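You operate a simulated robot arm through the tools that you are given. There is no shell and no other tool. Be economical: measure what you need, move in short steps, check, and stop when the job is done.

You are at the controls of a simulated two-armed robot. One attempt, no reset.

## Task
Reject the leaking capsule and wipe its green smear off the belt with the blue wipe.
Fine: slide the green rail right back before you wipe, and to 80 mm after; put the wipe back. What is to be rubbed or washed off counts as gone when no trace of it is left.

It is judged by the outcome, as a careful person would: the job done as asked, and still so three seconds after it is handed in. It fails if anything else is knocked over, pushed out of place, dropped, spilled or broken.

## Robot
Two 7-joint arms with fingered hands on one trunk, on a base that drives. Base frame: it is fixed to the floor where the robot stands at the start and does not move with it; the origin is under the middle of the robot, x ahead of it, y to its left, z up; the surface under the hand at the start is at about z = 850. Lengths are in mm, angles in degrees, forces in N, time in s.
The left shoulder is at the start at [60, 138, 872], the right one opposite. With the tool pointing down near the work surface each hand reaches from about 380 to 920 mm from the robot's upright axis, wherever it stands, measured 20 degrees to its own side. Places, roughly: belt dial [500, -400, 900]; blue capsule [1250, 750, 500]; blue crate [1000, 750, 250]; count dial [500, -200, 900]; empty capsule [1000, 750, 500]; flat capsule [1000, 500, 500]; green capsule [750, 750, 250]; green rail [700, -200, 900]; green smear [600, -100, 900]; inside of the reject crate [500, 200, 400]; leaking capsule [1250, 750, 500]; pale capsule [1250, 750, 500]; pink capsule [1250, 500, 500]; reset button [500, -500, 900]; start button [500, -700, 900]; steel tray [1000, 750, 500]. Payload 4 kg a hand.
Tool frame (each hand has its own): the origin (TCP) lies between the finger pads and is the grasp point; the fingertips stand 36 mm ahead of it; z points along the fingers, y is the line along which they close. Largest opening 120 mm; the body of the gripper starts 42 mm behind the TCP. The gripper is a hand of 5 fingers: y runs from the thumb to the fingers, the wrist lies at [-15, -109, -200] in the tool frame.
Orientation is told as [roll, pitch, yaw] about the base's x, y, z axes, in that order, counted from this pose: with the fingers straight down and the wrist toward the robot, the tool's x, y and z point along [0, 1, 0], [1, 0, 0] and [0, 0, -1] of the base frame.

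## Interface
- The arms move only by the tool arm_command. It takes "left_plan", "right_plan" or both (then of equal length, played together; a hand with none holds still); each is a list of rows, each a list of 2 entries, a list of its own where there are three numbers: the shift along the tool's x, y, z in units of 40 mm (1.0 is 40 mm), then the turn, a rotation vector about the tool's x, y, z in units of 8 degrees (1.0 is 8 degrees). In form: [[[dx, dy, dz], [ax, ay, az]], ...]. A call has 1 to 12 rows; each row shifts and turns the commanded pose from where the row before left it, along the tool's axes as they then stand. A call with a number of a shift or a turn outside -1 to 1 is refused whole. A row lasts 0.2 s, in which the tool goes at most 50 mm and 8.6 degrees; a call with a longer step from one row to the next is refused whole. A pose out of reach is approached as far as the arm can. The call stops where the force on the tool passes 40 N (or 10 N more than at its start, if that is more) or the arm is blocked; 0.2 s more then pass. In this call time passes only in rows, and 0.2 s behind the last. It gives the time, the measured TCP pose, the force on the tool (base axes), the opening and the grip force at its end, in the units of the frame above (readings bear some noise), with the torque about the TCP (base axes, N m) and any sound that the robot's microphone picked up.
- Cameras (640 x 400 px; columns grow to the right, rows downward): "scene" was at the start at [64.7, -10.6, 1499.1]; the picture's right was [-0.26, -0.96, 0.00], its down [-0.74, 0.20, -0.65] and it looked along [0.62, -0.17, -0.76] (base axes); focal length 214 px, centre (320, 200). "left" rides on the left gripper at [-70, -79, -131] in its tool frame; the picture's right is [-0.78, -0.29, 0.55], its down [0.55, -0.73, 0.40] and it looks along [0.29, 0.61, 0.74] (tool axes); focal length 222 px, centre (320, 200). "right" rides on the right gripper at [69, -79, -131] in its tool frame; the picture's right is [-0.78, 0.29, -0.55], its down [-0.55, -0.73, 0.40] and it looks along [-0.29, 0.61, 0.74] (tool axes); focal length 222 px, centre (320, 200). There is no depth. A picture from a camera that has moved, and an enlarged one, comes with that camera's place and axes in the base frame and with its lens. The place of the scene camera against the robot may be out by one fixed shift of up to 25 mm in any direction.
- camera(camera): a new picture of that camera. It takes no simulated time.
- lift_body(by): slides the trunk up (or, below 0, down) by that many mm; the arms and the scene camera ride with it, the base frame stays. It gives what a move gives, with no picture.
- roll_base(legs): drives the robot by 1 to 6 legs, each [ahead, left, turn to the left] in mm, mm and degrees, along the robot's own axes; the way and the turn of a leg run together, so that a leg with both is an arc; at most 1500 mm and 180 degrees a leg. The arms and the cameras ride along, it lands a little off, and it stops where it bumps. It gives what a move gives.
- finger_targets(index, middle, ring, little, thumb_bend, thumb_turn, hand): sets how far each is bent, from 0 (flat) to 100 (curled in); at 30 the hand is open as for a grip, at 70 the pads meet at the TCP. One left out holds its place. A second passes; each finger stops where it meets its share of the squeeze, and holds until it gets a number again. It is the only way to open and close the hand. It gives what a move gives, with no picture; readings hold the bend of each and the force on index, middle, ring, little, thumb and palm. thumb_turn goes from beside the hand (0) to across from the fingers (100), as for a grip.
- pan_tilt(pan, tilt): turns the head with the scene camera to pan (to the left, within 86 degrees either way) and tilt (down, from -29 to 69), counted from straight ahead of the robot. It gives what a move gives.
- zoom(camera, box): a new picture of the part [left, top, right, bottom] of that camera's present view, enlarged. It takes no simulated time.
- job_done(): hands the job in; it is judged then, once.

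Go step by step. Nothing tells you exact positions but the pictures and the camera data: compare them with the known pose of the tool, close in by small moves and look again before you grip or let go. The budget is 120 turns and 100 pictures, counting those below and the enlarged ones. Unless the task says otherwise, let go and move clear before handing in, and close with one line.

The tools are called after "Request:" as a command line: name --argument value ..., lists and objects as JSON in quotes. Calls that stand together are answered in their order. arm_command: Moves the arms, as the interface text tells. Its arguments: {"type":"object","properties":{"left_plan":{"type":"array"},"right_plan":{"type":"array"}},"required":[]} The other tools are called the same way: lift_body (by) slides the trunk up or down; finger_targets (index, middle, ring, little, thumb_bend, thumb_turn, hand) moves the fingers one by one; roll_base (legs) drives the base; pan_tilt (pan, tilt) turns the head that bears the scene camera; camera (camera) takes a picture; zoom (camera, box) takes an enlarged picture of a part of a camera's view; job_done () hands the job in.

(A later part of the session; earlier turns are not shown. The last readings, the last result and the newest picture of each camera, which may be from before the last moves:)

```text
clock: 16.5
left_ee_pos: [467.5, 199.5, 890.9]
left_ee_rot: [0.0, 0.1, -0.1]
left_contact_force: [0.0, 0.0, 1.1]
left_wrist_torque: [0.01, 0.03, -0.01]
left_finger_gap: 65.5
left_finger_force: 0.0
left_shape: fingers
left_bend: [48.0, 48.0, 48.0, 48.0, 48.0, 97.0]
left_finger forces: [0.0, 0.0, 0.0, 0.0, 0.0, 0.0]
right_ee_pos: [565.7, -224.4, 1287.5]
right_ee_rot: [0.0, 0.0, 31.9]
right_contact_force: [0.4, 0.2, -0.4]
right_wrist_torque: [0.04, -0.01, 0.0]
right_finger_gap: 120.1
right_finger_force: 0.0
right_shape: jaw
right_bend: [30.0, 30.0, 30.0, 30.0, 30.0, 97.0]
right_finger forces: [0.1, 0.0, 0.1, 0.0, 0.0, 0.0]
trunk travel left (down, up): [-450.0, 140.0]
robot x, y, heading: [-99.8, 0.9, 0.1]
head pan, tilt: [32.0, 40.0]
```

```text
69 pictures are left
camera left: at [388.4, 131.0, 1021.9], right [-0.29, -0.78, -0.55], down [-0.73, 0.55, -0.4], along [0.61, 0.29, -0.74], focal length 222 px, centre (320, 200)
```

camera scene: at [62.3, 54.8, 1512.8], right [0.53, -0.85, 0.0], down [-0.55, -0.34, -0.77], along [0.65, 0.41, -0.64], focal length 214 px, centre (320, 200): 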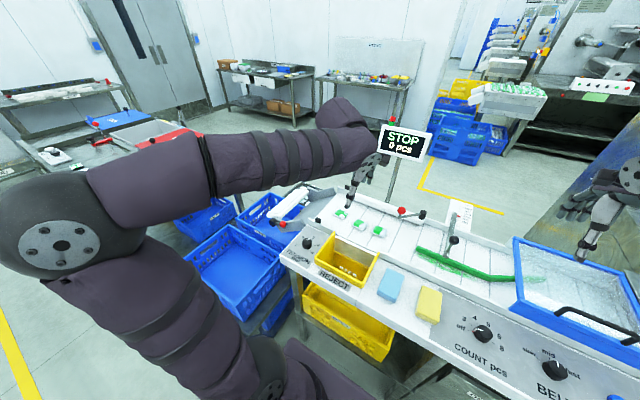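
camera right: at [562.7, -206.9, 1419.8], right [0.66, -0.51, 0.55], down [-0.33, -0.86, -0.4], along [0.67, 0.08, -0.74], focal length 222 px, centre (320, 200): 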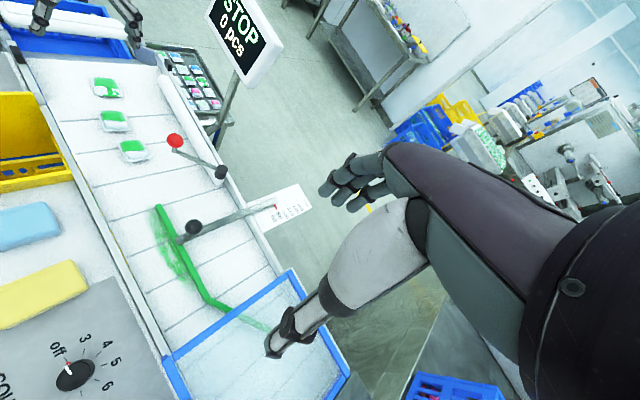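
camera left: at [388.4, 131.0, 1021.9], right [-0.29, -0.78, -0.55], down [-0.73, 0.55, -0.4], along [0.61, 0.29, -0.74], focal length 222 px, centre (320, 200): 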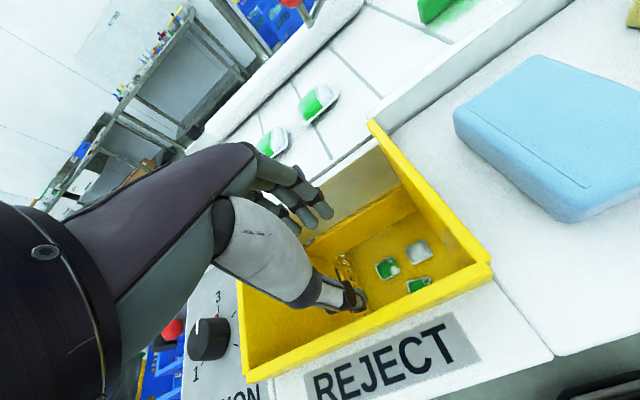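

The capsule now lies in the reject crate with the other rejects. I raise the left hand clear and bring the right hand upright over the rail's black knob (about [675, -91, 939]).

Request:
arm_command --left_plan '[[[0, 0, -0.6], [0, 0, 0]], [[0, 0, -0.9], [0, 0, 0]], [[0, 0, -0.9], [0, 0, 0]], [[0, 0, -0.9], [0, 0, 0]], [[0.8, 0, -0.6], [0, 0, 0]], [[0.8, 0, 0], [0, 0, 0]], [[0, 0, 0], [0, 0, 0]], [[0, 0, 0], [0, 0, 0]]]' --right_plan '[[[0, 0, 0.9], [0, 0, 1]], [[0, 0, 0.9], [0, 0, 1]], [[0, 0, 0.9], [0, 0, 1]], [[0, 0, 0.9], [0, 0, 1]], [[0.83, 0.68, 0.3], [0, 0, 0]], [[0.83, 0.68, 0.3], [0, 0, 0]], [[0.83, 0.68, 0.3], [0, 0, 0]], [[0.83, 0.68, 0.3], [0, 0, 0]]]'

Request:
camera --camera "right"

Request:
pan_tilt --pan -10 --tilt 42

Request:
camera --camera "scene"

```text
clock: 18.3
left_ee_pos: [468.6, 261.6, 1043.8]
left_ee_rot: [0.0, 0.0, -0.1]
left_contact_force: [-0.5, 0.8, -1.3]
left_wrist_torque: [-0.01, 0.02, -0.02]
left_finger_gap: 65.9
left_finger_force: 0.0
left_shape: fingers
left_bend: [48.0, 48.0, 48.0, 48.0, 48.0, 97.0]
left_finger forces: [0.0, 0.1, 0.1, 0.0, 0.0, 0.1]
right_ee_pos: [675.2, -91.7, 1095.6]
right_ee_rot: [0.0, -0.1, -0.2]
right_contact_force: [-2.0, 0.2, -0.9]
right_wrist_torque: [-0.02, -0.01, 0.04]
right_finger_gap: 120.0
right_finger_force: 0.1
right_shape: jaw
right_bend: [30.0, 30.0, 30.0, 30.0, 30.0, 97.0]
right_finger forces: [0.1, 0.1, 0.0, 0.0, 0.0, 0.1]
trunk travel left (down, up): [-450.0, 140.0]
robot x, y, heading: [-99.0, 0.2, 0.0]
head pan, tilt: [32.0, 40.0]
```

```text
68 pictures are left
camera right: at [596.2, -22.7, 1227.2], right [0.29, -0.79, 0.55], down [-0.74, -0.55, -0.4], along [0.61, -0.29, -0.74], focal length 222 px, centre (320, 200)
```

right: 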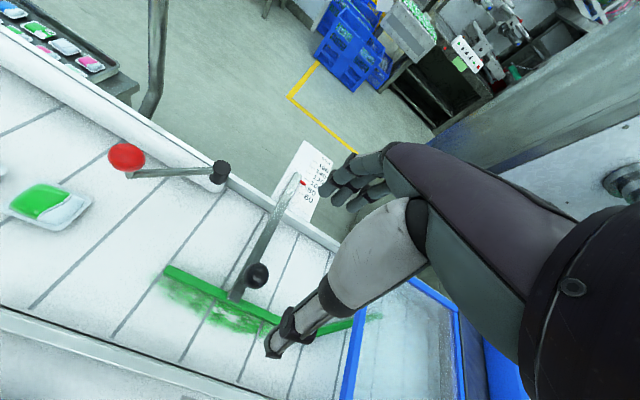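

```text
clock: 19.4
left_ee_pos: [466.8, 260.2, 1044.7]
left_ee_rot: [0.0, -0.1, -0.1]
left_contact_force: [0.1, -0.3, -0.2]
left_wrist_torque: [0.02, -0.02, 0.01]
left_finger_gap: 65.7
left_finger_force: 0.1
left_shape: fingers
left_bend: [48.0, 48.0, 48.0, 48.0, 48.0, 97.0]
left_finger forces: [0.0, 0.1, 0.0, 0.1, 0.0, 0.1]
right_ee_pos: [673.7, -92.2, 1096.5]
right_ee_rot: [0.0, -0.1, -0.1]
right_contact_force: [0.1, -0.5, 0.0]
right_wrist_torque: [-0.01, -0.01, -0.03]
right_finger_gap: 119.9
right_finger_force: 0.1
right_shape: jaw
right_bend: [30.0, 30.0, 30.0, 30.0, 30.0, 97.0]
right_finger forces: [0.1, 0.0, 0.0, 0.1, 0.1, 0.0]
trunk travel left (down, up): [-450.0, 140.0]
robot x, y, heading: [-98.4, -0.7, -0.2]
head pan, tilt: [-10.0, 42.0]
```

```text
67 pictures are left
camera scene: at [-26.5, -4.5, 1509.9], right [-0.17, -0.98, 0.0], down [-0.66, 0.12, -0.74], along [0.73, -0.13, -0.67], focal length 214 px, centre (320, 200)
```

scene: 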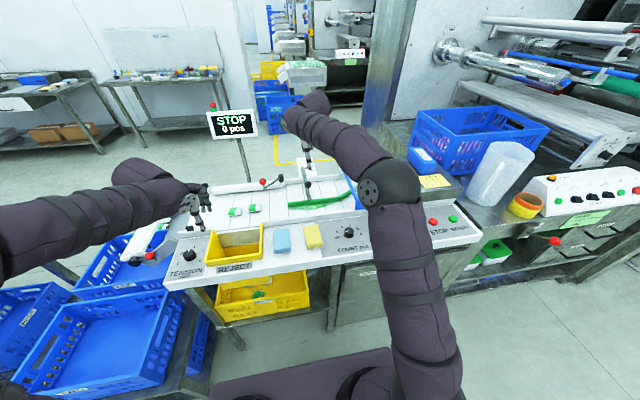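

The knob re-measures at [673, -93, 939], right beneath the hand. I descend so the open hand straddles it above the bar.

Request:
arm_command --right_plan '[[[0, 0, 0.9], [0, 0, 0]], [[0, 0, 0.9], [0, 0, 0]], [[0, 0, 0.9], [0, 0, 0]], [[0, 0, 0.8], [0, 0, 0]]]'

Request:
camera --camera "right"

Request:
zoom --camera "left" --box '[400, 0, 640, 150]'

```text
clock: 20.4
left_ee_pos: [467.1, 260.6, 1045.9]
left_ee_rot: [0.0, 0.0, -0.1]
left_contact_force: [0.5, 0.3, 0.2]
left_wrist_torque: [-0.05, 0.02, 0.02]
left_finger_gap: 65.4
left_finger_force: 0.1
left_shape: fingers
left_bend: [48.0, 48.0, 48.0, 48.0, 48.0, 97.0]
left_finger forces: [0.1, 0.0, 0.0, 0.0, 0.0, 0.0]
right_ee_pos: [673.6, -91.5, 958.8]
right_ee_rot: [0.1, -0.1, 0.0]
right_contact_force: [-0.8, -0.2, -0.1]
right_wrist_torque: [0.0, 0.0, -0.01]
right_finger_gap: 119.9
right_finger_force: 0.0
right_shape: jaw
right_bend: [30.0, 30.0, 30.0, 30.0, 30.0, 97.0]
right_finger forces: [0.0, 0.1, 0.1, 0.1, 0.1, 0.0]
trunk travel left (down, up): [-450.0, 140.0]
robot x, y, heading: [-97.7, -0.6, -0.2]
head pan, tilt: [-10.0, 42.0]
```

```text
66 pictures are left
camera right: at [595.2, -24.4, 1089.9], right [0.29, -0.79, 0.55], down [-0.74, -0.55, -0.4], along [0.61, -0.29, -0.74], focal length 222 px, centre (320, 200)
```

right: 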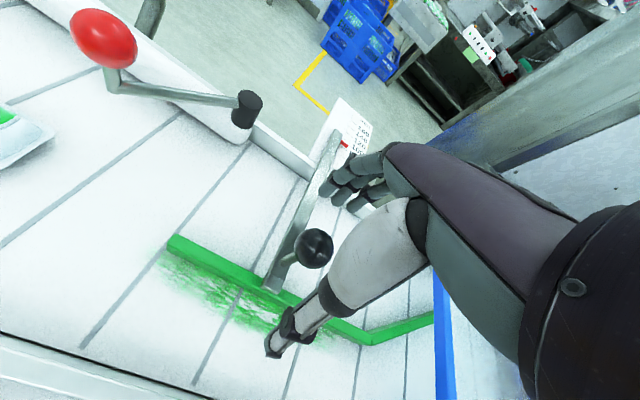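

```text
2.67 times, centred on (520, 75) of left
camera zoom: at [389.7, 191.7, 1177.2], right [-0.29, -0.78, -0.55], down [-0.73, 0.55, -0.4], along [0.61, 0.29, -0.74], focal length 592 px, centre (-213, 533)
```

zoom: 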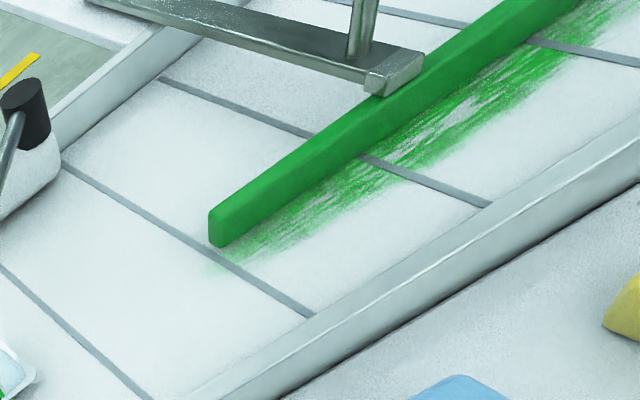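

The knob sits centred in the hand. I lower a bit more and close on it.

Request:
arm_command --right_plan '[[[0, 0, 0.3], [0, 0, 0]]]'

Request:
finger_targets --hand "right" --index 66 --middle 66 --ring 62 --little 62 --thumb_bend 66

Request:
camera --camera "right"

```text
clock: 20.8
left_ee_pos: [467.6, 261.2, 1044.8]
left_ee_rot: [0.1, 0.0, -0.1]
left_contact_force: [0.7, -0.2, -0.2]
left_wrist_torque: [-0.01, 0.0, 0.02]
left_finger_gap: 65.5
left_finger_force: 0.1
left_shape: fingers
left_bend: [48.0, 48.0, 48.0, 48.0, 48.0, 97.0]
left_finger forces: [0.0, 0.1, 0.1, 0.1, 0.0, 0.0]
right_ee_pos: [673.5, -93.2, 945.4]
right_ee_rot: [0.1, 0.0, -0.2]
right_contact_force: [-0.6, -0.5, 0.1]
right_wrist_torque: [0.04, 0.03, 0.01]
right_finger_gap: 119.7
right_finger_force: 0.0
right_shape: jaw
right_bend: [30.0, 30.0, 30.0, 30.0, 30.0, 97.0]
right_finger forces: [0.0, 0.0, 0.0, 0.1, 0.1, 0.0]
trunk travel left (down, up): [-450.0, 140.0]
robot x, y, heading: [-98.9, -0.5, 0.0]
head pan, tilt: [-10.0, 42.0]
```

```text
clock: 21.8
left_ee_pos: [467.2, 261.3, 1046.1]
left_ee_rot: [0.0, 0.0, -0.2]
left_contact_force: [-1.1, -0.1, 0.0]
left_wrist_torque: [-0.02, 0.01, -0.01]
left_finger_gap: 65.8
left_finger_force: 0.0
left_shape: fingers
left_bend: [48.0, 48.0, 48.0, 48.0, 48.0, 97.0]
left_finger forces: [0.0, 0.0, 0.0, 0.1, 0.0, 0.0]
right_ee_pos: [674.3, -92.8, 945.7]
right_ee_rot: [0.0, 0.0, 0.0]
right_contact_force: [-0.4, 0.1, 0.3]
right_wrist_torque: [0.0, 0.0, 0.05]
right_finger_gap: 13.7
right_finger_force: 0.6
right_shape: fingers
right_bend: [66.0, 66.0, 62.0, 62.0, 66.0, 97.0]
right_finger forces: [0.1, 0.0, 0.0, 0.1, 0.5, 0.0]
trunk travel left (down, up): [-450.0, 140.0]
robot x, y, heading: [-103.1, -3.4, -0.0]
head pan, tilt: [-10.0, 42.0]
```

```text
64 pictures are left
camera right: at [595.3, -24.9, 1077.6], right [0.29, -0.79, 0.55], down [-0.74, -0.55, -0.4], along [0.61, -0.29, -0.74], focal length 222 px, centre (320, 200)
```

right: 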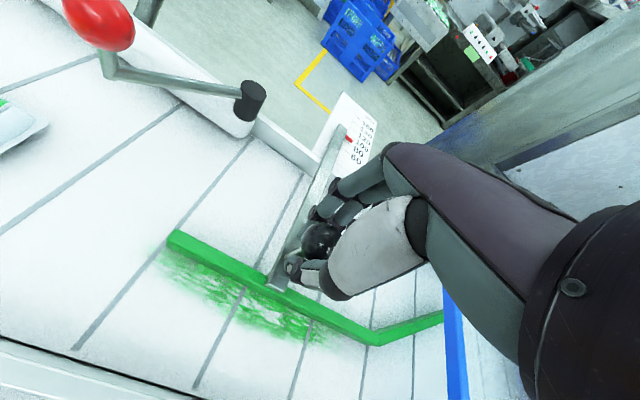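

The fingers now cage the knob's stem beneath the ball. I tighten a bit, then start sliding back (+x).

Request:
finger_targets --hand "right" --index 72 --middle 72 --thumb_bend 70

Request:
arm_command --right_plan '[[[0, 0.3, 0], [0, 0, 0]], [[0, 0.3, 0], [0, 0, 0]], [[0, 0.3, 0], [0, 0, 0]]]'

Request:
camera --camera "right"

```text
clock: 22.8
left_ee_pos: [467.7, 260.5, 1044.7]
left_ee_rot: [0.0, 0.0, -0.2]
left_contact_force: [0.2, -1.0, -0.6]
left_wrist_torque: [0.01, -0.02, 0.02]
left_finger_gap: 65.4
left_finger_force: 0.0
left_shape: fingers
left_bend: [48.0, 48.0, 48.0, 48.0, 48.0, 97.0]
left_finger forces: [0.0, 0.0, 0.0, 0.0, 0.1, 0.0]
right_ee_pos: [674.8, -92.7, 945.2]
right_ee_rot: [0.0, 0.0, -0.1]
right_contact_force: [-0.6, 0.8, -3.0]
right_wrist_torque: [0.01, -0.1, 0.0]
right_finger_gap: 6.0
right_finger_force: 3.2
right_shape: fingers
right_bend: [71.0, 72.0, 62.0, 62.0, 68.0, 97.0]
right_finger forces: [3.8, 0.1, 0.0, 0.0, 4.1, 0.0]
trunk travel left (down, up): [-450.0, 140.0]
robot x, y, heading: [-99.5, 2.5, -0.2]
head pan, tilt: [-10.0, 42.0]
```

```text
clock: 23.6
left_ee_pos: [467.0, 260.4, 1045.9]
left_ee_rot: [0.0, 0.0, -0.2]
left_contact_force: [0.4, 0.1, 1.0]
left_wrist_torque: [0.0, 0.0, -0.01]
left_finger_gap: 65.6
left_finger_force: 0.0
left_shape: fingers
left_bend: [48.0, 48.0, 48.0, 48.0, 48.0, 97.0]
left_finger forces: [0.0, 0.0, 0.0, 0.0, 0.1, 0.0]
right_ee_pos: [712.0, -94.2, 946.1]
right_ee_rot: [0.0, -0.1, -0.1]
right_contact_force: [-0.4, 1.7, -3.1]
right_wrist_torque: [0.0, -0.13, -0.03]
right_finger_gap: 6.6
right_finger_force: 4.2
right_shape: fingers
right_bend: [71.0, 72.0, 62.0, 62.0, 68.0, 97.0]
right_finger forces: [4.2, 0.1, 0.0, 0.0, 5.0, 0.0]
trunk travel left (down, up): [-450.0, 140.0]
robot x, y, heading: [-97.9, -3.3, -0.1]
head pan, tilt: [-10.0, 42.0]
```

```text
63 pictures are left
camera right: at [632.0, -25.2, 1078.2], right [0.29, -0.79, 0.55], down [-0.74, -0.55, -0.4], along [0.61, -0.29, -0.74], focal length 222 px, centre (320, 200)
```

right: 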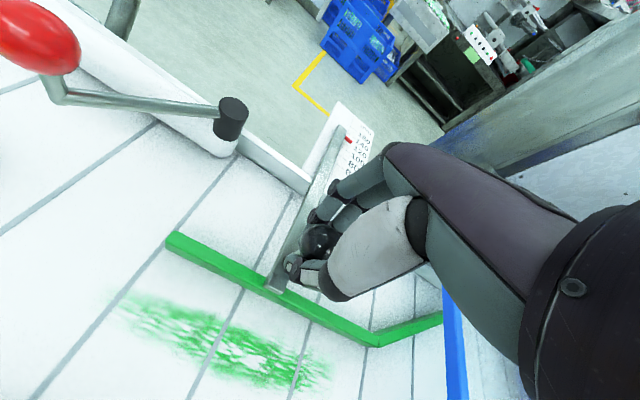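

The rail slides with the hand and the smear is being exposed. I continue back until it stops.

Request:
arm_command --right_plan '[[[0, 0.25, 0], [0, 0, 0]], [[0, 0.25, 0], [0, 0, 0]], [[0, 0.2, 0], [0, 0, 0]], [[0, 0.2, 0], [0, 0, 0]], [[0, 0.2, 0], [0, 0, 0]]]'

Request:
camera --camera "right"

Request:
zoom --camera "right" --box '[290, 80, 410, 200]'

```text
clock: 24.8
left_ee_pos: [467.5, 259.0, 1046.9]
left_ee_rot: [-0.1, -0.1, -0.1]
left_contact_force: [0.2, 0.7, -0.2]
left_wrist_torque: [0.01, 0.02, -0.01]
left_finger_gap: 65.5
left_finger_force: 0.0
left_shape: fingers
left_bend: [48.0, 48.0, 48.0, 48.0, 48.0, 97.0]
left_finger forces: [0.0, 0.0, 0.0, 0.0, 0.0, 0.0]
right_ee_pos: [755.1, -92.3, 945.5]
right_ee_rot: [0.0, -0.1, -0.1]
right_contact_force: [-1.1, -1.4, 2.2]
right_wrist_torque: [-0.02, -0.06, -0.01]
right_finger_gap: 5.7
right_finger_force: 4.1
right_shape: fingers
right_bend: [72.0, 72.0, 62.0, 62.0, 68.0, 97.0]
right_finger forces: [4.3, 0.0, 0.0, 0.0, 4.5, 0.0]
trunk travel left (down, up): [-450.0, 140.0]
robot x, y, heading: [-102.8, -0.9, 0.1]
head pan, tilt: [-10.0, 42.0]
```

```text
62 pictures are left
camera right: at [676.3, -24.1, 1077.0], right [0.29, -0.79, 0.55], down [-0.74, -0.55, -0.4], along [0.61, -0.29, -0.74], focal length 222 px, centre (320, 200)
```

right: 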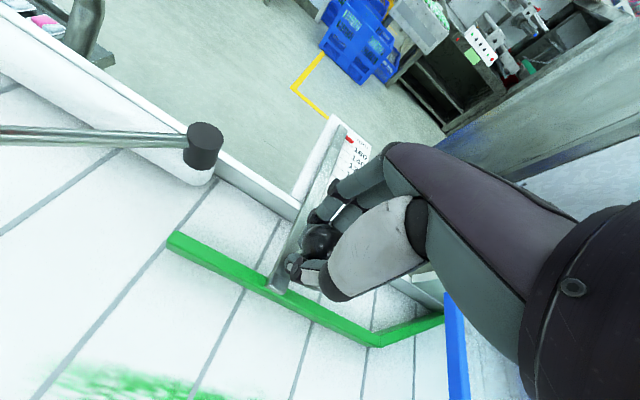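

```text
3.33 times, centred on (350, 140) of right
camera zoom: at [676.3, -24.1, 1077.0], right [0.29, -0.79, 0.55], down [-0.74, -0.55, -0.4], along [0.61, -0.29, -0.74], focal length 740 px, centre (220, 400)
```

zoom: 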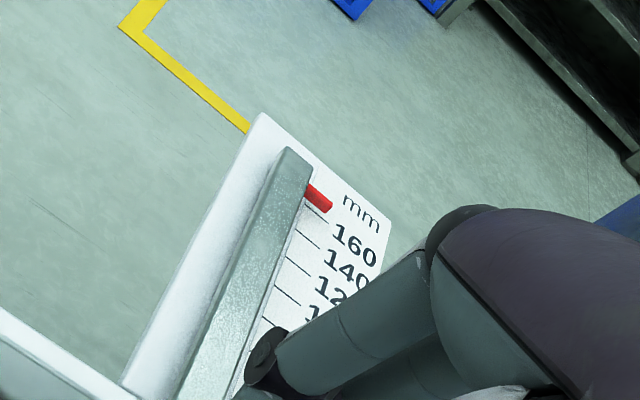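

Now past 160; I'll push on gently until it meets its end stop.

Request:
arm_command --right_plan '[[[0, 0.15, 0], [0, 0, 0]], [[0, 0.15, 0], [0, 0, 0]], [[0, 0.15, 0], [0, 0, 0]]]'

Request:
zoom --camera "right" --box '[290, 80, 410, 200]'

```text
clock: 25.6
left_ee_pos: [465.0, 260.5, 1047.8]
left_ee_rot: [0.0, -0.1, -0.1]
left_contact_force: [0.2, 0.3, -0.6]
left_wrist_torque: [0.02, 0.02, 0.02]
left_finger_gap: 65.1
left_finger_force: 0.1
left_shape: fingers
left_bend: [48.0, 48.0, 48.0, 48.0, 48.0, 97.0]
left_finger forces: [0.1, 0.1, 0.0, 0.1, 0.1, 0.0]
right_ee_pos: [771.3, -91.6, 946.4]
right_ee_rot: [-0.1, 0.0, -0.1]
right_contact_force: [-26.4, -0.3, 0.1]
right_wrist_torque: [0.0, 0.02, 0.19]
right_finger_gap: 19.8
right_finger_force: 12.9
right_shape: fingers
right_bend: [72.0, 72.0, 62.0, 62.0, 62.0, 96.0]
right_finger forces: [0.0, 0.0, 0.0, 0.1, 26.1, 0.0]
trunk travel left (down, up): [-450.0, 140.0]
robot x, y, heading: [-95.2, 2.9, -0.1]
head pan, tilt: [-10.0, 42.0]
```

```text
3.33 times, centred on (350, 140) of right
camera zoom: at [691.5, -23.6, 1077.2], right [0.29, -0.79, 0.55], down [-0.74, -0.55, -0.4], along [0.61, -0.29, -0.74], focal length 740 px, centre (220, 400)
```

zoom: 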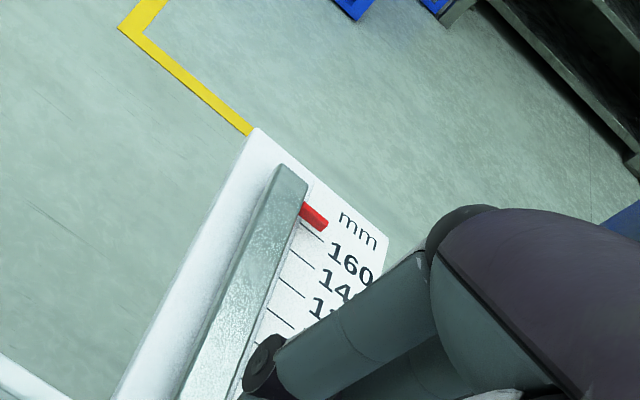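

The rail is at its end stop (about 170). I relax the push, open, and lift away to the right.

Request:
arm_command --right_plan '[[[0, -0.15, 0], [0, 0, 0]]]'

Request:
finger_targets --hand "right" --index 30 --middle 30 --ring 30 --little 30 --thumb_bend 30

Request:
arm_command --right_plan '[[[0, 0, -0.7], [0, 0, 0]], [[0, 0, -0.9], [0, 0, 0]], [[0, 0, -0.9], [0, 0, 0]], [[0, -0.3, -0.9], [0, 0, 0]], [[-0.8, -0.7, -0.3], [0, 0, 0]], [[-0.8, -0.7, -0.3], [0, 0, 0]], [[-0.8, -0.7, -0.3], [0, 0, 0]], [[-0.8, -0.7, 0], [0, 0, 0]], [[-0.8, -0.7, 0], [0, 0, 0]]]'

Request:
camera --camera "right"

Request:
camera --camera "left"

```text
clock: 26.0
left_ee_pos: [466.3, 260.7, 1046.5]
left_ee_rot: [0.0, -0.2, -0.2]
left_contact_force: [0.3, -0.1, 0.2]
left_wrist_torque: [0.02, 0.0, 0.02]
left_finger_gap: 65.7
left_finger_force: 0.1
left_shape: fingers
left_bend: [48.0, 48.0, 48.0, 48.0, 48.0, 97.0]
left_finger forces: [0.0, 0.1, 0.1, 0.0, 0.0, 0.1]
right_ee_pos: [767.2, -90.9, 946.2]
right_ee_rot: [0.0, -0.1, -0.1]
right_contact_force: [-17.8, -0.5, 0.3]
right_wrist_torque: [0.0, 0.08, 0.1]
right_finger_gap: 14.0
right_finger_force: 8.4
right_shape: fingers
right_bend: [72.0, 72.0, 62.0, 62.0, 64.0, 97.0]
right_finger forces: [0.1, 0.0, 0.0, 0.0, 17.2, 0.0]
trunk travel left (down, up): [-450.0, 140.0]
robot x, y, heading: [-103.9, -5.9, -0.1]
head pan, tilt: [-10.0, 42.0]
```

```text
clock: 27.0
left_ee_pos: [467.0, 261.2, 1046.6]
left_ee_rot: [0.1, 0.0, -0.1]
left_contact_force: [-0.2, 0.0, 0.2]
left_wrist_torque: [-0.01, 0.0, 0.02]
left_finger_gap: 65.9
left_finger_force: 0.0
left_shape: fingers
left_bend: [48.0, 48.0, 48.0, 48.0, 48.0, 97.0]
left_finger forces: [0.0, 0.0, 0.1, 0.1, 0.0, 0.1]
right_ee_pos: [767.7, -91.6, 945.6]
right_ee_rot: [0.0, 0.1, -0.2]
right_contact_force: [-0.2, -0.4, -0.5]
right_wrist_torque: [-0.01, 0.01, -0.01]
right_finger_gap: 118.9
right_finger_force: 0.0
right_shape: fingers
right_bend: [30.0, 30.0, 30.0, 30.0, 30.0, 97.0]
right_finger forces: [0.1, 0.1, 0.0, 0.0, 0.0, 0.0]
trunk travel left (down, up): [-450.0, 140.0]
robot x, y, heading: [-104.3, -0.5, -0.1]
head pan, tilt: [-10.0, 42.0]
```

```text
clock: 29.0
left_ee_pos: [466.9, 260.6, 1045.5]
left_ee_rot: [0.0, -0.1, -0.1]
left_contact_force: [0.0, 0.0, 0.4]
left_wrist_torque: [-0.03, 0.01, -0.03]
left_finger_gap: 65.5
left_finger_force: 0.0
left_shape: fingers
left_bend: [48.0, 48.0, 48.0, 48.0, 48.0, 97.0]
left_finger forces: [0.0, 0.0, 0.1, 0.1, 0.1, 0.0]
right_ee_pos: [608.4, -253.1, 1088.4]
right_ee_rot: [0.1, 0.1, 0.0]
right_contact_force: [-0.5, 0.1, 0.1]
right_wrist_torque: [-0.02, -0.01, 0.01]
right_finger_gap: 118.9
right_finger_force: 0.0
right_shape: fingers
right_bend: [30.0, 30.0, 30.0, 30.0, 30.0, 97.0]
right_finger forces: [0.0, 0.0, 0.1, 0.1, 0.1, 0.0]
right hand out of reach, approached as far as the arm can: row 2, 3
trunk travel left (down, up): [-450.0, 140.0]
robot x, y, heading: [-97.4, -0.7, 0.1]
head pan, tilt: [-10.0, 42.0]
```

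```text
59 pictures are left
camera right: at [529.2, -185.5, 1219.6], right [0.29, -0.79, 0.55], down [-0.74, -0.55, -0.4], along [0.61, -0.29, -0.74], focal length 222 px, centre (320, 200)
```

right: 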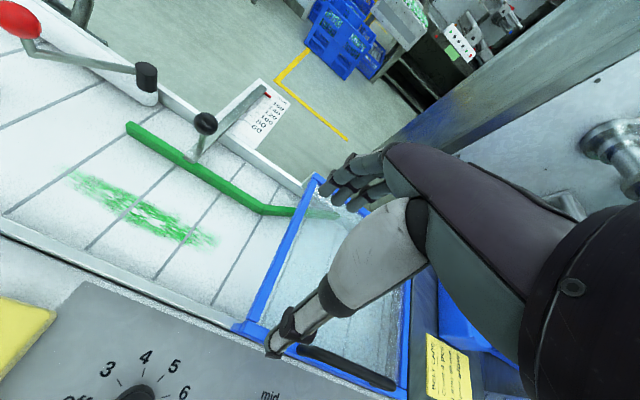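

```text
58 pictures are left
camera left: at [388.8, 191.2, 1177.7], right [-0.29, -0.78, -0.55], down [-0.73, 0.55, -0.4], along [0.61, 0.29, -0.74], focal length 222 px, centre (320, 200)
```

left: 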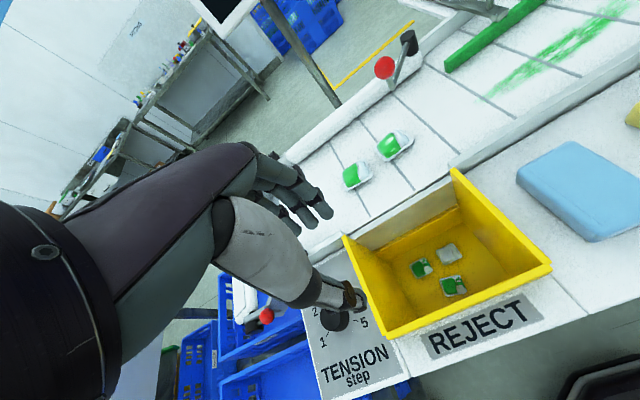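

The smear lies at about x 600–645, y 0 to −195, and the blue wipe (about 60 × 110 mm, long side along x) is centred near [454, 33, 866 top]. I'll turn the left hand by −90° to grip the wipe across its short side, and move the right hand out of the way.

Request:
arm_command --left_plan '[[[0, 0, -0.3], [0, 0, 1]], [[0, 0, -0.3], [0, 0, 1]], [[0, 0, 0], [0, 0, 1]], [[0, 0, 0], [0, 0, 1]], [[0, 0, 0], [0, 0, 1]], [[0, 0, 0], [0, 0, 1]], [[0, 0, 0], [0, 0, 1]], [[0, 0, 0], [0, 0, 1]], [[0, 0, 0], [0, 0, 1]], [[0, 0, 0], [0, 0, 1]], [[0, 0, 0], [0, 0, 1]], [[0, 0, 0], [0, 0, 0.25]]]' --right_plan '[[[-0.4, -0.2, -0.1], [0, 0, 0]], [[-0.4, -0.2, -0.1], [0, 0, 0]], [[-0.4, -0.2, -0.1], [0, 0, 0]], [[-0.4, 0, -0.1], [0, 0, 0]], [[-0.4, 0, -0.1], [0, 0, 0]], [[-0.4, 0, -0.1], [0, 0, 0]], [[-0.4, 0, -0.1], [0, 0, 0]], [[-0.4, 0, -0.1], [0, 0, 0]], [[-0.4, 0, -0.1], [0, 0, 0]], [[-0.4, 0, 0], [0, 0, 0]], [[-0.4, 0, 0], [0, 0, 0]], [[0, 0, 0], [0, 0, 0]]]'

Request:
camera --camera "left"

```text
clock: 31.6
left_ee_pos: [465.3, 263.1, 1070.3]
left_ee_rot: [0.0, 0.1, -90.2]
left_contact_force: [0.5, 0.2, 0.6]
left_wrist_torque: [-0.01, 0.02, 0.01]
left_finger_gap: 65.6
left_finger_force: 0.0
left_shape: fingers
left_bend: [48.0, 48.0, 48.0, 48.0, 48.0, 97.0]
left_finger forces: [0.1, 0.0, 0.1, 0.0, 0.0, 0.0]
right_ee_pos: [581.2, -428.6, 1125.6]
right_ee_rot: [0.0, -0.1, -0.1]
right_contact_force: [-0.6, -0.8, 0.6]
right_wrist_torque: [0.03, 0.01, 0.0]
right_finger_gap: 118.8
right_finger_force: 0.0
right_shape: fingers
right_bend: [30.0, 30.0, 30.0, 30.0, 30.0, 97.0]
right_finger forces: [0.1, 0.0, 0.0, 0.0, 0.1, 0.0]
trunk travel left (down, up): [-450.0, 140.0]
robot x, y, heading: [-102.3, 0.6, -0.1]
head pan, tilt: [-10.0, 42.0]
```

```text
57 pictures are left
camera left: at [397.7, 342.7, 1202.1], right [-0.78, 0.29, -0.55], down [0.55, 0.73, -0.4], along [0.29, -0.61, -0.74], focal length 222 px, centre (320, 200)
```

left: 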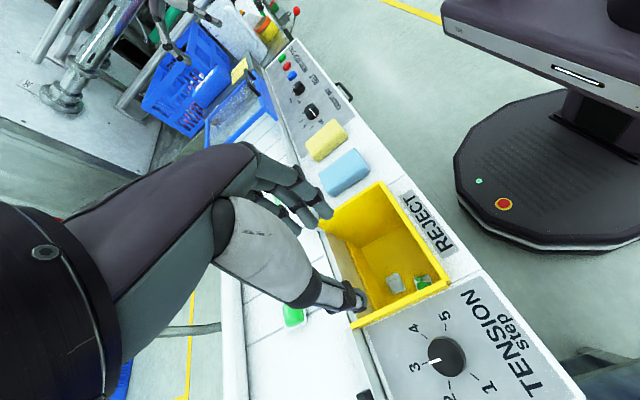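

Left hand is at −90°. Now move over the blue wipe and open.

Request:
arm_command --left_plan '[[[-0.05, 0.96, 0.35], [0, 0, 0]], [[-0.05, 0.96, 0.35], [0, 0, 0]], [[-0.05, 0.96, 0.35], [0, 0, 0]], [[-0.05, 0.96, 0.35], [0, 0, 0]], [[-0.05, 0.96, 0.35], [0, 0, 0]], [[-0.05, 0.96, 0.35], [0, 0, 0]]]'

Request:
finger_targets --hand "left" --index 37 --middle 37 --ring 37 --little 37 --thumb_bend 37

Request:
camera --camera "left"

Request:
zoom --camera "scene" --box '[180, 160, 400, 300]'

```text
clock: 33.0
left_ee_pos: [449.9, 32.5, 983.8]
left_ee_rot: [0.0, -0.1, -90.1]
left_contact_force: [0.6, -0.2, 0.3]
left_wrist_torque: [0.03, -0.03, 0.01]
left_finger_gap: 65.6
left_finger_force: 0.0
left_shape: fingers
left_bend: [48.0, 48.0, 48.0, 48.0, 48.0, 97.0]
left_finger forces: [0.0, 0.0, 0.0, 0.0, 0.0, 0.0]
right_ee_pos: [581.4, -430.7, 1125.2]
right_ee_rot: [0.0, -0.1, -0.1]
right_contact_force: [-0.5, -0.2, 0.5]
right_wrist_torque: [0.03, 0.02, -0.01]
right_finger_gap: 118.8
right_finger_force: 0.0
right_shape: fingers
right_bend: [30.0, 30.0, 30.0, 30.0, 30.0, 97.0]
right_finger forces: [0.0, 0.1, 0.0, 0.0, 0.0, 0.0]
trunk travel left (down, up): [-450.0, 140.0]
robot x, y, heading: [-94.8, 0.8, -0.2]
head pan, tilt: [-10.0, 42.0]
```

```text
clock: 34.0
left_ee_pos: [451.5, 33.2, 983.8]
left_ee_rot: [0.0, 0.0, -90.1]
left_contact_force: [0.0, 0.1, -0.7]
left_wrist_torque: [0.0, 0.05, 0.01]
left_finger_gap: 98.3
left_finger_force: 0.1
left_shape: fingers
left_bend: [37.0, 37.0, 37.0, 37.0, 37.0, 97.0]
left_finger forces: [0.0, 0.0, 0.0, 0.0, 0.1, 0.0]
right_ee_pos: [582.5, -427.8, 1126.5]
right_ee_rot: [0.1, 0.0, -0.2]
right_contact_force: [0.1, -0.9, 0.9]
right_wrist_torque: [-0.01, -0.02, -0.01]
right_finger_gap: 119.3
right_finger_force: 0.0
right_shape: fingers
right_bend: [30.0, 30.0, 30.0, 30.0, 30.0, 97.0]
right_finger forces: [0.0, 0.0, 0.0, 0.1, 0.0, 0.1]
trunk travel left (down, up): [-450.0, 140.0]
robot x, y, heading: [-98.3, 0.1, -0.0]
head pan, tilt: [-10.0, 42.0]
```

```text
56 pictures are left
camera left: at [383.1, 112.9, 1116.3], right [-0.78, 0.29, -0.55], down [0.55, 0.73, -0.4], along [0.29, -0.61, -0.74], focal length 222 px, centre (320, 200)
```

left: 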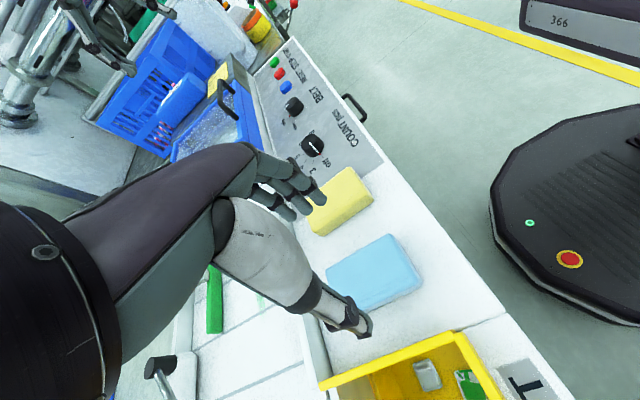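

```text
2.86 times, centred on (290, 230) of scene
camera zoom: at [-26.5, -4.8, 1509.9], right [-0.18, -0.98, 0.0], down [-0.66, 0.12, -0.74], along [0.73, -0.13, -0.67], focal length 613 px, centre (406, 114)
```

zoom: 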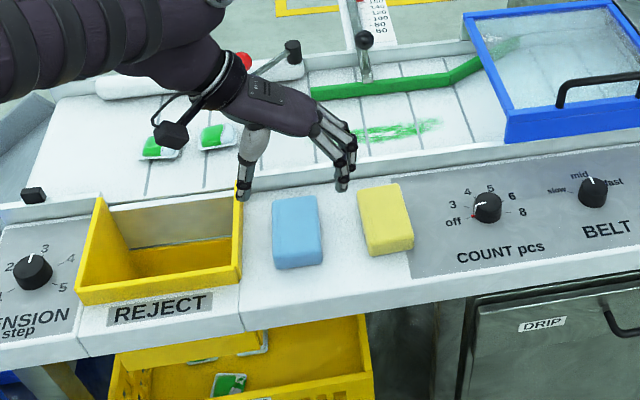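

The wipe spans about x 413–507, y 8–68. I narrow the fingers slightly so they clear the yellow wipe, centre over it and lower part-way.

Request:
finger_targets --hand "left" --index 42 --middle 42 --ring 42 --little 42 --thumb_bend 42

Request:
arm_command --left_plan '[[[0.2, -0.12, 0.7], [0, 0, 0]], [[0, 0, 0.7], [0, 0, 0]], [[0, 0, 0.4], [0, 0, 0]]]'

Request:
camera --camera "left"

Request:
zoom --camera "scene" --box '[230, 190, 350, 270]'

```text
clock: 35.0
left_ee_pos: [451.1, 33.2, 984.1]
left_ee_rot: [0.0, 0.0, -90.1]
left_contact_force: [-0.6, -0.4, -0.2]
left_wrist_torque: [0.0, -0.03, -0.01]
left_finger_gap: 84.3
left_finger_force: 0.1
left_shape: fingers
left_bend: [42.0, 42.0, 42.0, 42.0, 42.0, 97.0]
left_finger forces: [0.1, 0.1, 0.0, 0.1, 0.0, 0.0]
right_ee_pos: [581.6, -428.7, 1126.4]
right_ee_rot: [-0.1, 0.0, -0.1]
right_contact_force: [0.6, -0.5, -0.3]
right_wrist_torque: [-0.02, 0.0, 0.0]
right_finger_gap: 119.3
right_finger_force: 0.1
right_shape: fingers
right_bend: [30.0, 30.0, 30.0, 30.0, 30.0, 97.0]
right_finger forces: [0.0, 0.0, 0.1, 0.0, 0.0, 0.0]
trunk travel left (down, up): [-450.0, 140.0]
robot x, y, heading: [-99.1, 1.2, -0.1]
head pan, tilt: [-10.0, 42.0]
```

```text
clock: 35.8
left_ee_pos: [459.9, 36.6, 914.4]
left_ee_rot: [0.0, 0.0, -90.0]
left_contact_force: [0.4, 0.5, -0.5]
left_wrist_torque: [-0.02, 0.03, 0.02]
left_finger_gap: 84.4
left_finger_force: 0.1
left_shape: fingers
left_bend: [42.0, 42.0, 42.0, 42.0, 42.0, 97.0]
left_finger forces: [0.1, 0.0, 0.0, 0.0, 0.0, 0.0]
right_ee_pos: [582.2, -428.8, 1125.4]
right_ee_rot: [0.0, 0.0, -0.1]
right_contact_force: [2.0, -0.1, 1.1]
right_wrist_torque: [0.01, 0.02, 0.02]
right_finger_gap: 118.8
right_finger_force: 0.0
right_shape: fingers
right_bend: [30.0, 30.0, 30.0, 30.0, 30.0, 97.0]
right_finger forces: [0.1, 0.1, 0.0, 0.0, 0.0, 0.1]
trunk travel left (down, up): [-450.0, 140.0]
robot x, y, heading: [-100.6, 0.3, -0.3]
head pan, tilt: [-10.0, 42.0]
```

```text
54 pictures are left
camera left: at [392.4, 116.5, 1046.4], right [-0.78, 0.29, -0.55], down [0.55, 0.73, -0.4], along [0.29, -0.61, -0.74], focal length 222 px, centre (320, 200)
```

left: 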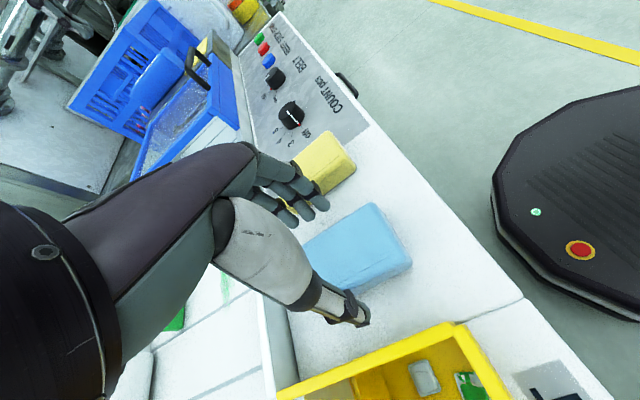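

```text
5.00 times, centred on (290, 230) of scene
camera zoom: at [-26.4, -4.8, 1509.9], right [-0.18, -0.98, 0.0], down [-0.66, 0.12, -0.74], along [0.73, -0.13, -0.67], focal length 1072 px, centre (470, 50)
```

zoom: 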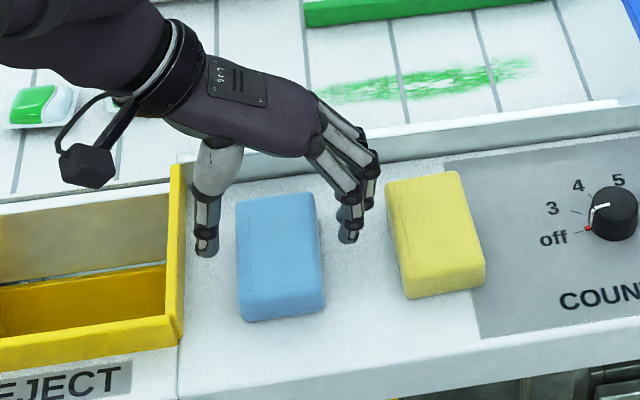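

Fingers straddle the wipe and clear the yellow one. Lowering further in small steps.

Request:
arm_command --left_plan '[[[0, -0.05, 0.3], [0, 0, 0]], [[0, 0, 0.3], [0, 0, 0]]]'

Request:
camera --camera "left"

Request:
zoom --camera "scene" --box '[230, 190, 350, 270]'

```text
clock: 36.4
left_ee_pos: [460.2, 39.3, 889.8]
left_ee_rot: [0.0, 0.0, -90.1]
left_contact_force: [0.2, -1.1, 1.5]
left_wrist_torque: [-0.02, 0.04, -0.01]
left_finger_gap: 84.5
left_finger_force: 0.1
left_shape: fingers
left_bend: [42.0, 42.0, 42.0, 42.0, 42.0, 97.0]
left_finger forces: [0.0, 0.0, 0.0, 0.0, 0.1, 0.0]
right_ee_pos: [582.5, -429.5, 1126.1]
right_ee_rot: [0.0, -0.1, -0.1]
right_contact_force: [0.5, -0.3, 0.3]
right_wrist_torque: [-0.03, -0.03, 0.04]
right_finger_gap: 118.8
right_finger_force: 0.1
right_shape: fingers
right_bend: [30.0, 30.0, 30.0, 30.0, 30.0, 97.0]
right_finger forces: [0.0, 0.1, 0.1, 0.0, 0.0, 0.0]
trunk travel left (down, up): [-450.0, 140.0]
robot x, y, heading: [-97.5, 1.5, -0.0]
head pan, tilt: [-10.0, 42.0]
```

```text
52 pictures are left
camera left: at [392.0, 118.8, 1022.6], right [-0.78, 0.29, -0.55], down [0.55, 0.73, -0.4], along [0.29, -0.61, -0.74], focal length 222 px, centre (320, 200)
```

left: 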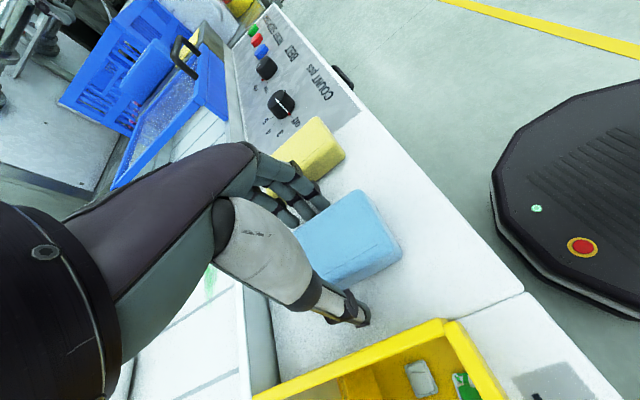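

```text
5.00 times, centred on (290, 230) of scene
camera zoom: at [-26.3, -4.8, 1509.9], right [-0.18, -0.98, 0.0], down [-0.66, 0.12, -0.74], along [0.73, -0.13, -0.67], focal length 1072 px, centre (470, 50)
```

zoom: 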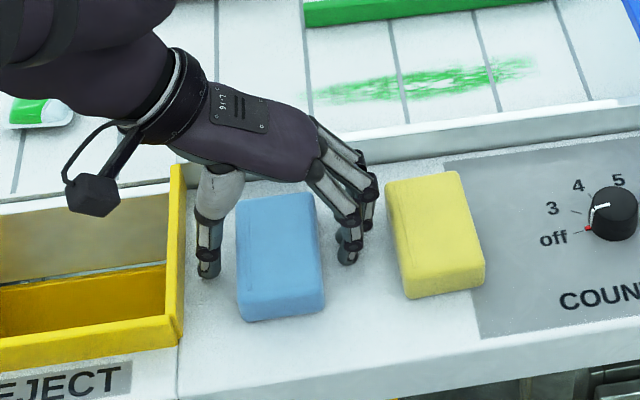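

Tips are alongside the wipe's sides. Close on it now.

Request:
finger_targets --hand "left" --index 56 --middle 56 --ring 56 --little 56 --thumb_bend 56

Request:
zoom --camera "scene" --box '[230, 190, 350, 270]'

```text
clock: 37.4
left_ee_pos: [459.5, 39.2, 890.7]
left_ee_rot: [0.0, 0.0, -90.1]
left_contact_force: [-0.2, -0.6, -0.5]
left_wrist_torque: [-0.05, 0.0, 0.02]
left_finger_gap: 56.1
left_finger_force: 5.9
left_shape: fingers
left_bend: [53.0, 54.0, 55.0, 56.0, 52.0, 96.0]
left_finger forces: [2.8, 2.2, 1.4, 0.2, 6.7, 0.1]
right_ee_pos: [582.1, -428.3, 1125.6]
right_ee_rot: [0.0, 0.0, -0.2]
right_contact_force: [-0.6, 0.4, 1.7]
right_wrist_torque: [-0.03, 0.01, 0.03]
right_finger_gap: 118.6
right_finger_force: 0.0
right_shape: fingers
right_bend: [30.0, 30.0, 30.0, 30.0, 30.0, 97.0]
right_finger forces: [0.0, 0.1, 0.0, 0.0, 0.1, 0.0]
trunk travel left (down, up): [-450.0, 140.0]
robot x, y, heading: [-96.8, -0.6, -0.2]
head pan, tilt: [-10.0, 42.0]
```

```text
5.00 times, centred on (290, 230) of scene
camera zoom: at [-26.5, -4.8, 1509.9], right [-0.18, -0.98, 0.0], down [-0.66, 0.12, -0.74], along [0.73, -0.13, -0.67], focal length 1072 px, centre (470, 50)
```

zoom: 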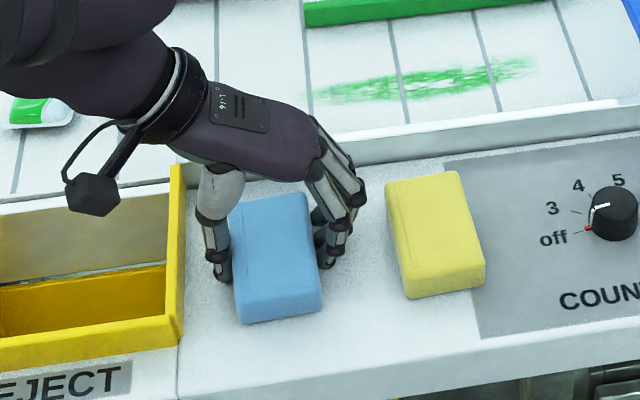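

Gripped; a bit more squeeze for wiping, then lift. Home pose of the wipe to remember: TCP [459.5, 39, 890.7], yaw −90.

Request:
finger_targets --hand "left" --index 60 --middle 60 --ring 60 --little 60 --thumb_bend 60

Request:
arm_command --left_plan '[[[0, 0, -0.4], [0, 0, 0]], [[0, 0, -0.8], [0, 0, 0]], [[0, 0, -0.8], [0, 0, 0]]]'

Request:
camera --camera "left"

Request:
zoom --camera "scene" --box '[230, 170, 350, 250]'

```text
clock: 38.4
left_ee_pos: [459.2, 40.4, 891.0]
left_ee_rot: [0.0, 0.0, -90.2]
left_contact_force: [0.7, -0.1, 0.6]
left_wrist_torque: [0.0, -0.04, 0.01]
left_finger_gap: 55.3
left_finger_force: 12.8
left_shape: fingers
left_bend: [55.0, 57.0, 58.0, 59.0, 52.0, 95.0]
left_finger forces: [5.1, 4.3, 2.5, 0.8, 12.3, 0.1]
right_ee_pos: [582.2, -429.9, 1125.5]
right_ee_rot: [0.0, 0.0, -0.1]
right_contact_force: [-1.2, -0.4, 1.0]
right_wrist_torque: [0.03, 0.01, 0.05]
right_finger_gap: 118.9
right_finger_force: 0.0
right_shape: fingers
right_bend: [30.0, 30.0, 30.0, 30.0, 30.0, 97.0]
right_finger forces: [0.0, 0.0, 0.0, 0.1, 0.0, 0.1]
trunk travel left (down, up): [-450.0, 140.0]
robot x, y, heading: [-98.1, 0.8, -0.3]
head pan, tilt: [-10.0, 42.0]
```

```text
clock: 39.2
left_ee_pos: [460.6, 38.6, 972.8]
left_ee_rot: [0.0, 0.0, -90.1]
left_contact_force: [-0.5, -0.5, -0.8]
left_wrist_torque: [-0.02, -0.01, 0.0]
left_finger_gap: 55.4
left_finger_force: 11.8
left_shape: fingers
left_bend: [55.0, 57.0, 58.0, 59.0, 52.0, 95.0]
left_finger forces: [4.9, 3.9, 2.4, 0.7, 12.3, 0.0]
right_ee_pos: [581.3, -429.6, 1125.8]
right_ee_rot: [0.0, -0.1, -0.1]
right_contact_force: [-0.5, 0.3, -0.8]
right_wrist_torque: [0.02, 0.0, 0.01]
right_finger_gap: 118.8
right_finger_force: 0.0
right_shape: fingers
right_bend: [30.0, 30.0, 30.0, 30.0, 30.0, 97.0]
right_finger forces: [0.0, 0.0, 0.0, 0.0, 0.0, 0.1]
trunk travel left (down, up): [-450.0, 140.0]
robot x, y, heading: [-101.4, -0.4, -0.1]
head pan, tilt: [-10.0, 42.0]
```

```text
49 pictures are left
camera left: at [393.1, 118.4, 1104.0], right [-0.78, 0.29, -0.55], down [0.55, 0.73, -0.4], along [0.29, -0.61, -0.74], focal length 222 px, centre (320, 200)
```

left: 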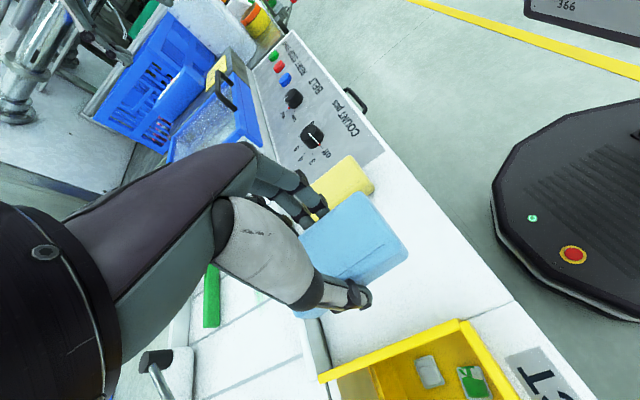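

```text
5.00 times, centred on (290, 210) of scene
camera zoom: at [-26.8, -4.8, 1509.9], right [-0.18, -0.98, 0.0], down [-0.66, 0.12, -0.74], along [0.73, -0.13, -0.67], focal length 1072 px, centre (470, 150)
```

zoom: 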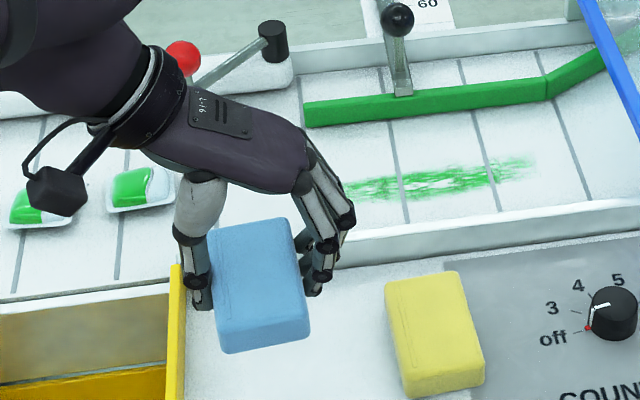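

The wipe is held firmly. I move it over the left end of the smear (TCP about [624, 32]) staying high, then lower.

Request:
arm_command --left_plan '[[[0.82, 0.03, 0], [0, 0, 0]], [[0.82, 0.03, 0], [0, 0, 0]], [[0.82, 0.03, 0], [0, 0, 0]], [[0.82, 0.03, 0], [0, 0, 0]], [[0.82, 0.03, 0], [0, 0, 0]], [[0, 0, 0.8], [0, 0, 0]], [[0, 0, 0.5], [0, 0, 0]]]'

Request:
camera --camera "left"

Request:
zoom --camera "scene" --box '[230, 150, 370, 240]'

Request:
zoom --camera "right" --box '[0, 0, 320, 200]'

```text
clock: 40.8
left_ee_pos: [626.2, 32.5, 918.2]
left_ee_rot: [0.0, 0.0, -90.1]
left_contact_force: [1.0, 0.6, 0.3]
left_wrist_torque: [0.02, -0.01, 0.0]
left_finger_gap: 55.2
left_finger_force: 12.0
left_shape: fingers
left_bend: [55.0, 57.0, 58.0, 59.0, 53.0, 95.0]
left_finger forces: [4.9, 4.0, 2.4, 0.7, 12.0, 0.0]
right_ee_pos: [582.2, -428.4, 1125.6]
right_ee_rot: [0.0, 0.0, -0.1]
right_contact_force: [0.7, 0.1, 0.1]
right_wrist_torque: [-0.02, 0.0, 0.03]
right_finger_gap: 119.0
right_finger_force: 0.1
right_shape: fingers
right_bend: [30.0, 30.0, 30.0, 30.0, 30.0, 97.0]
right_finger forces: [0.0, 0.0, 0.1, 0.1, 0.1, 0.0]
trunk travel left (down, up): [-450.0, 140.0]
robot x, y, heading: [-98.2, 1.1, -0.3]
head pan, tilt: [-10.0, 42.0]
```

```text
47 pictures are left
camera left: at [558.7, 112.7, 1050.0], right [-0.78, 0.29, -0.55], down [0.55, 0.73, -0.4], along [0.29, -0.61, -0.74], focal length 222 px, centre (320, 200)
```

left: 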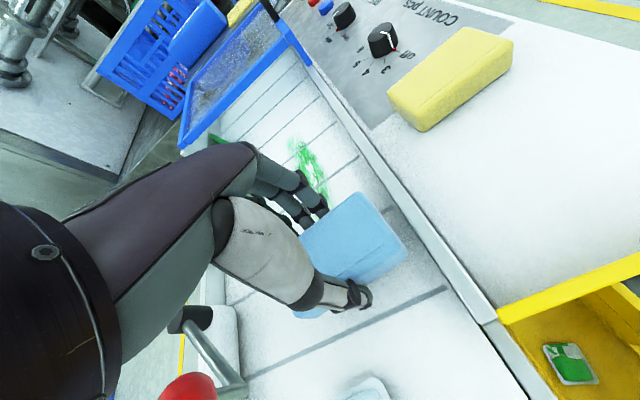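

```text
4.44 times, centred on (300, 195) of scene
camera zoom: at [-26.2, -4.9, 1509.9], right [-0.18, -0.98, 0.0], down [-0.66, 0.12, -0.74], along [0.73, -0.13, -0.67], focal length 953 px, centre (409, 222)
```

zoom: 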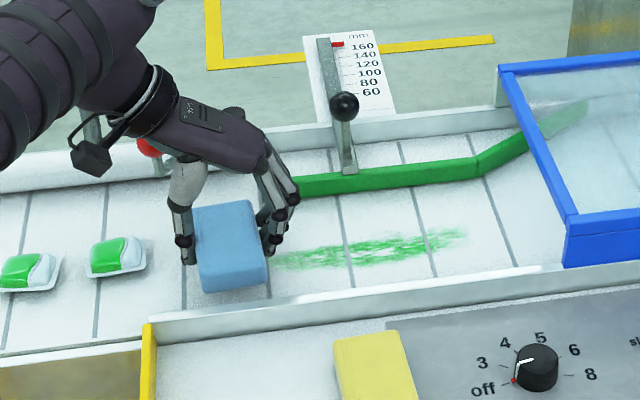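

```text
2.00 times, centred on (160, 100) of right
camera zoom: at [502.9, -361.2, 1257.3], right [0.29, -0.79, 0.55], down [-0.74, -0.55, -0.4], along [0.61, -0.29, -0.74], focal length 444 px, centre (640, 400)
```

zoom: 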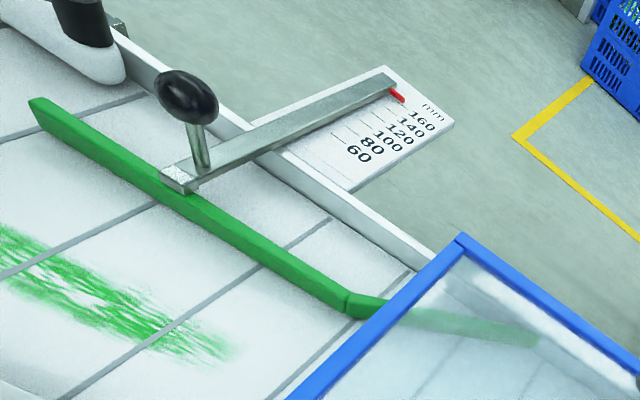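

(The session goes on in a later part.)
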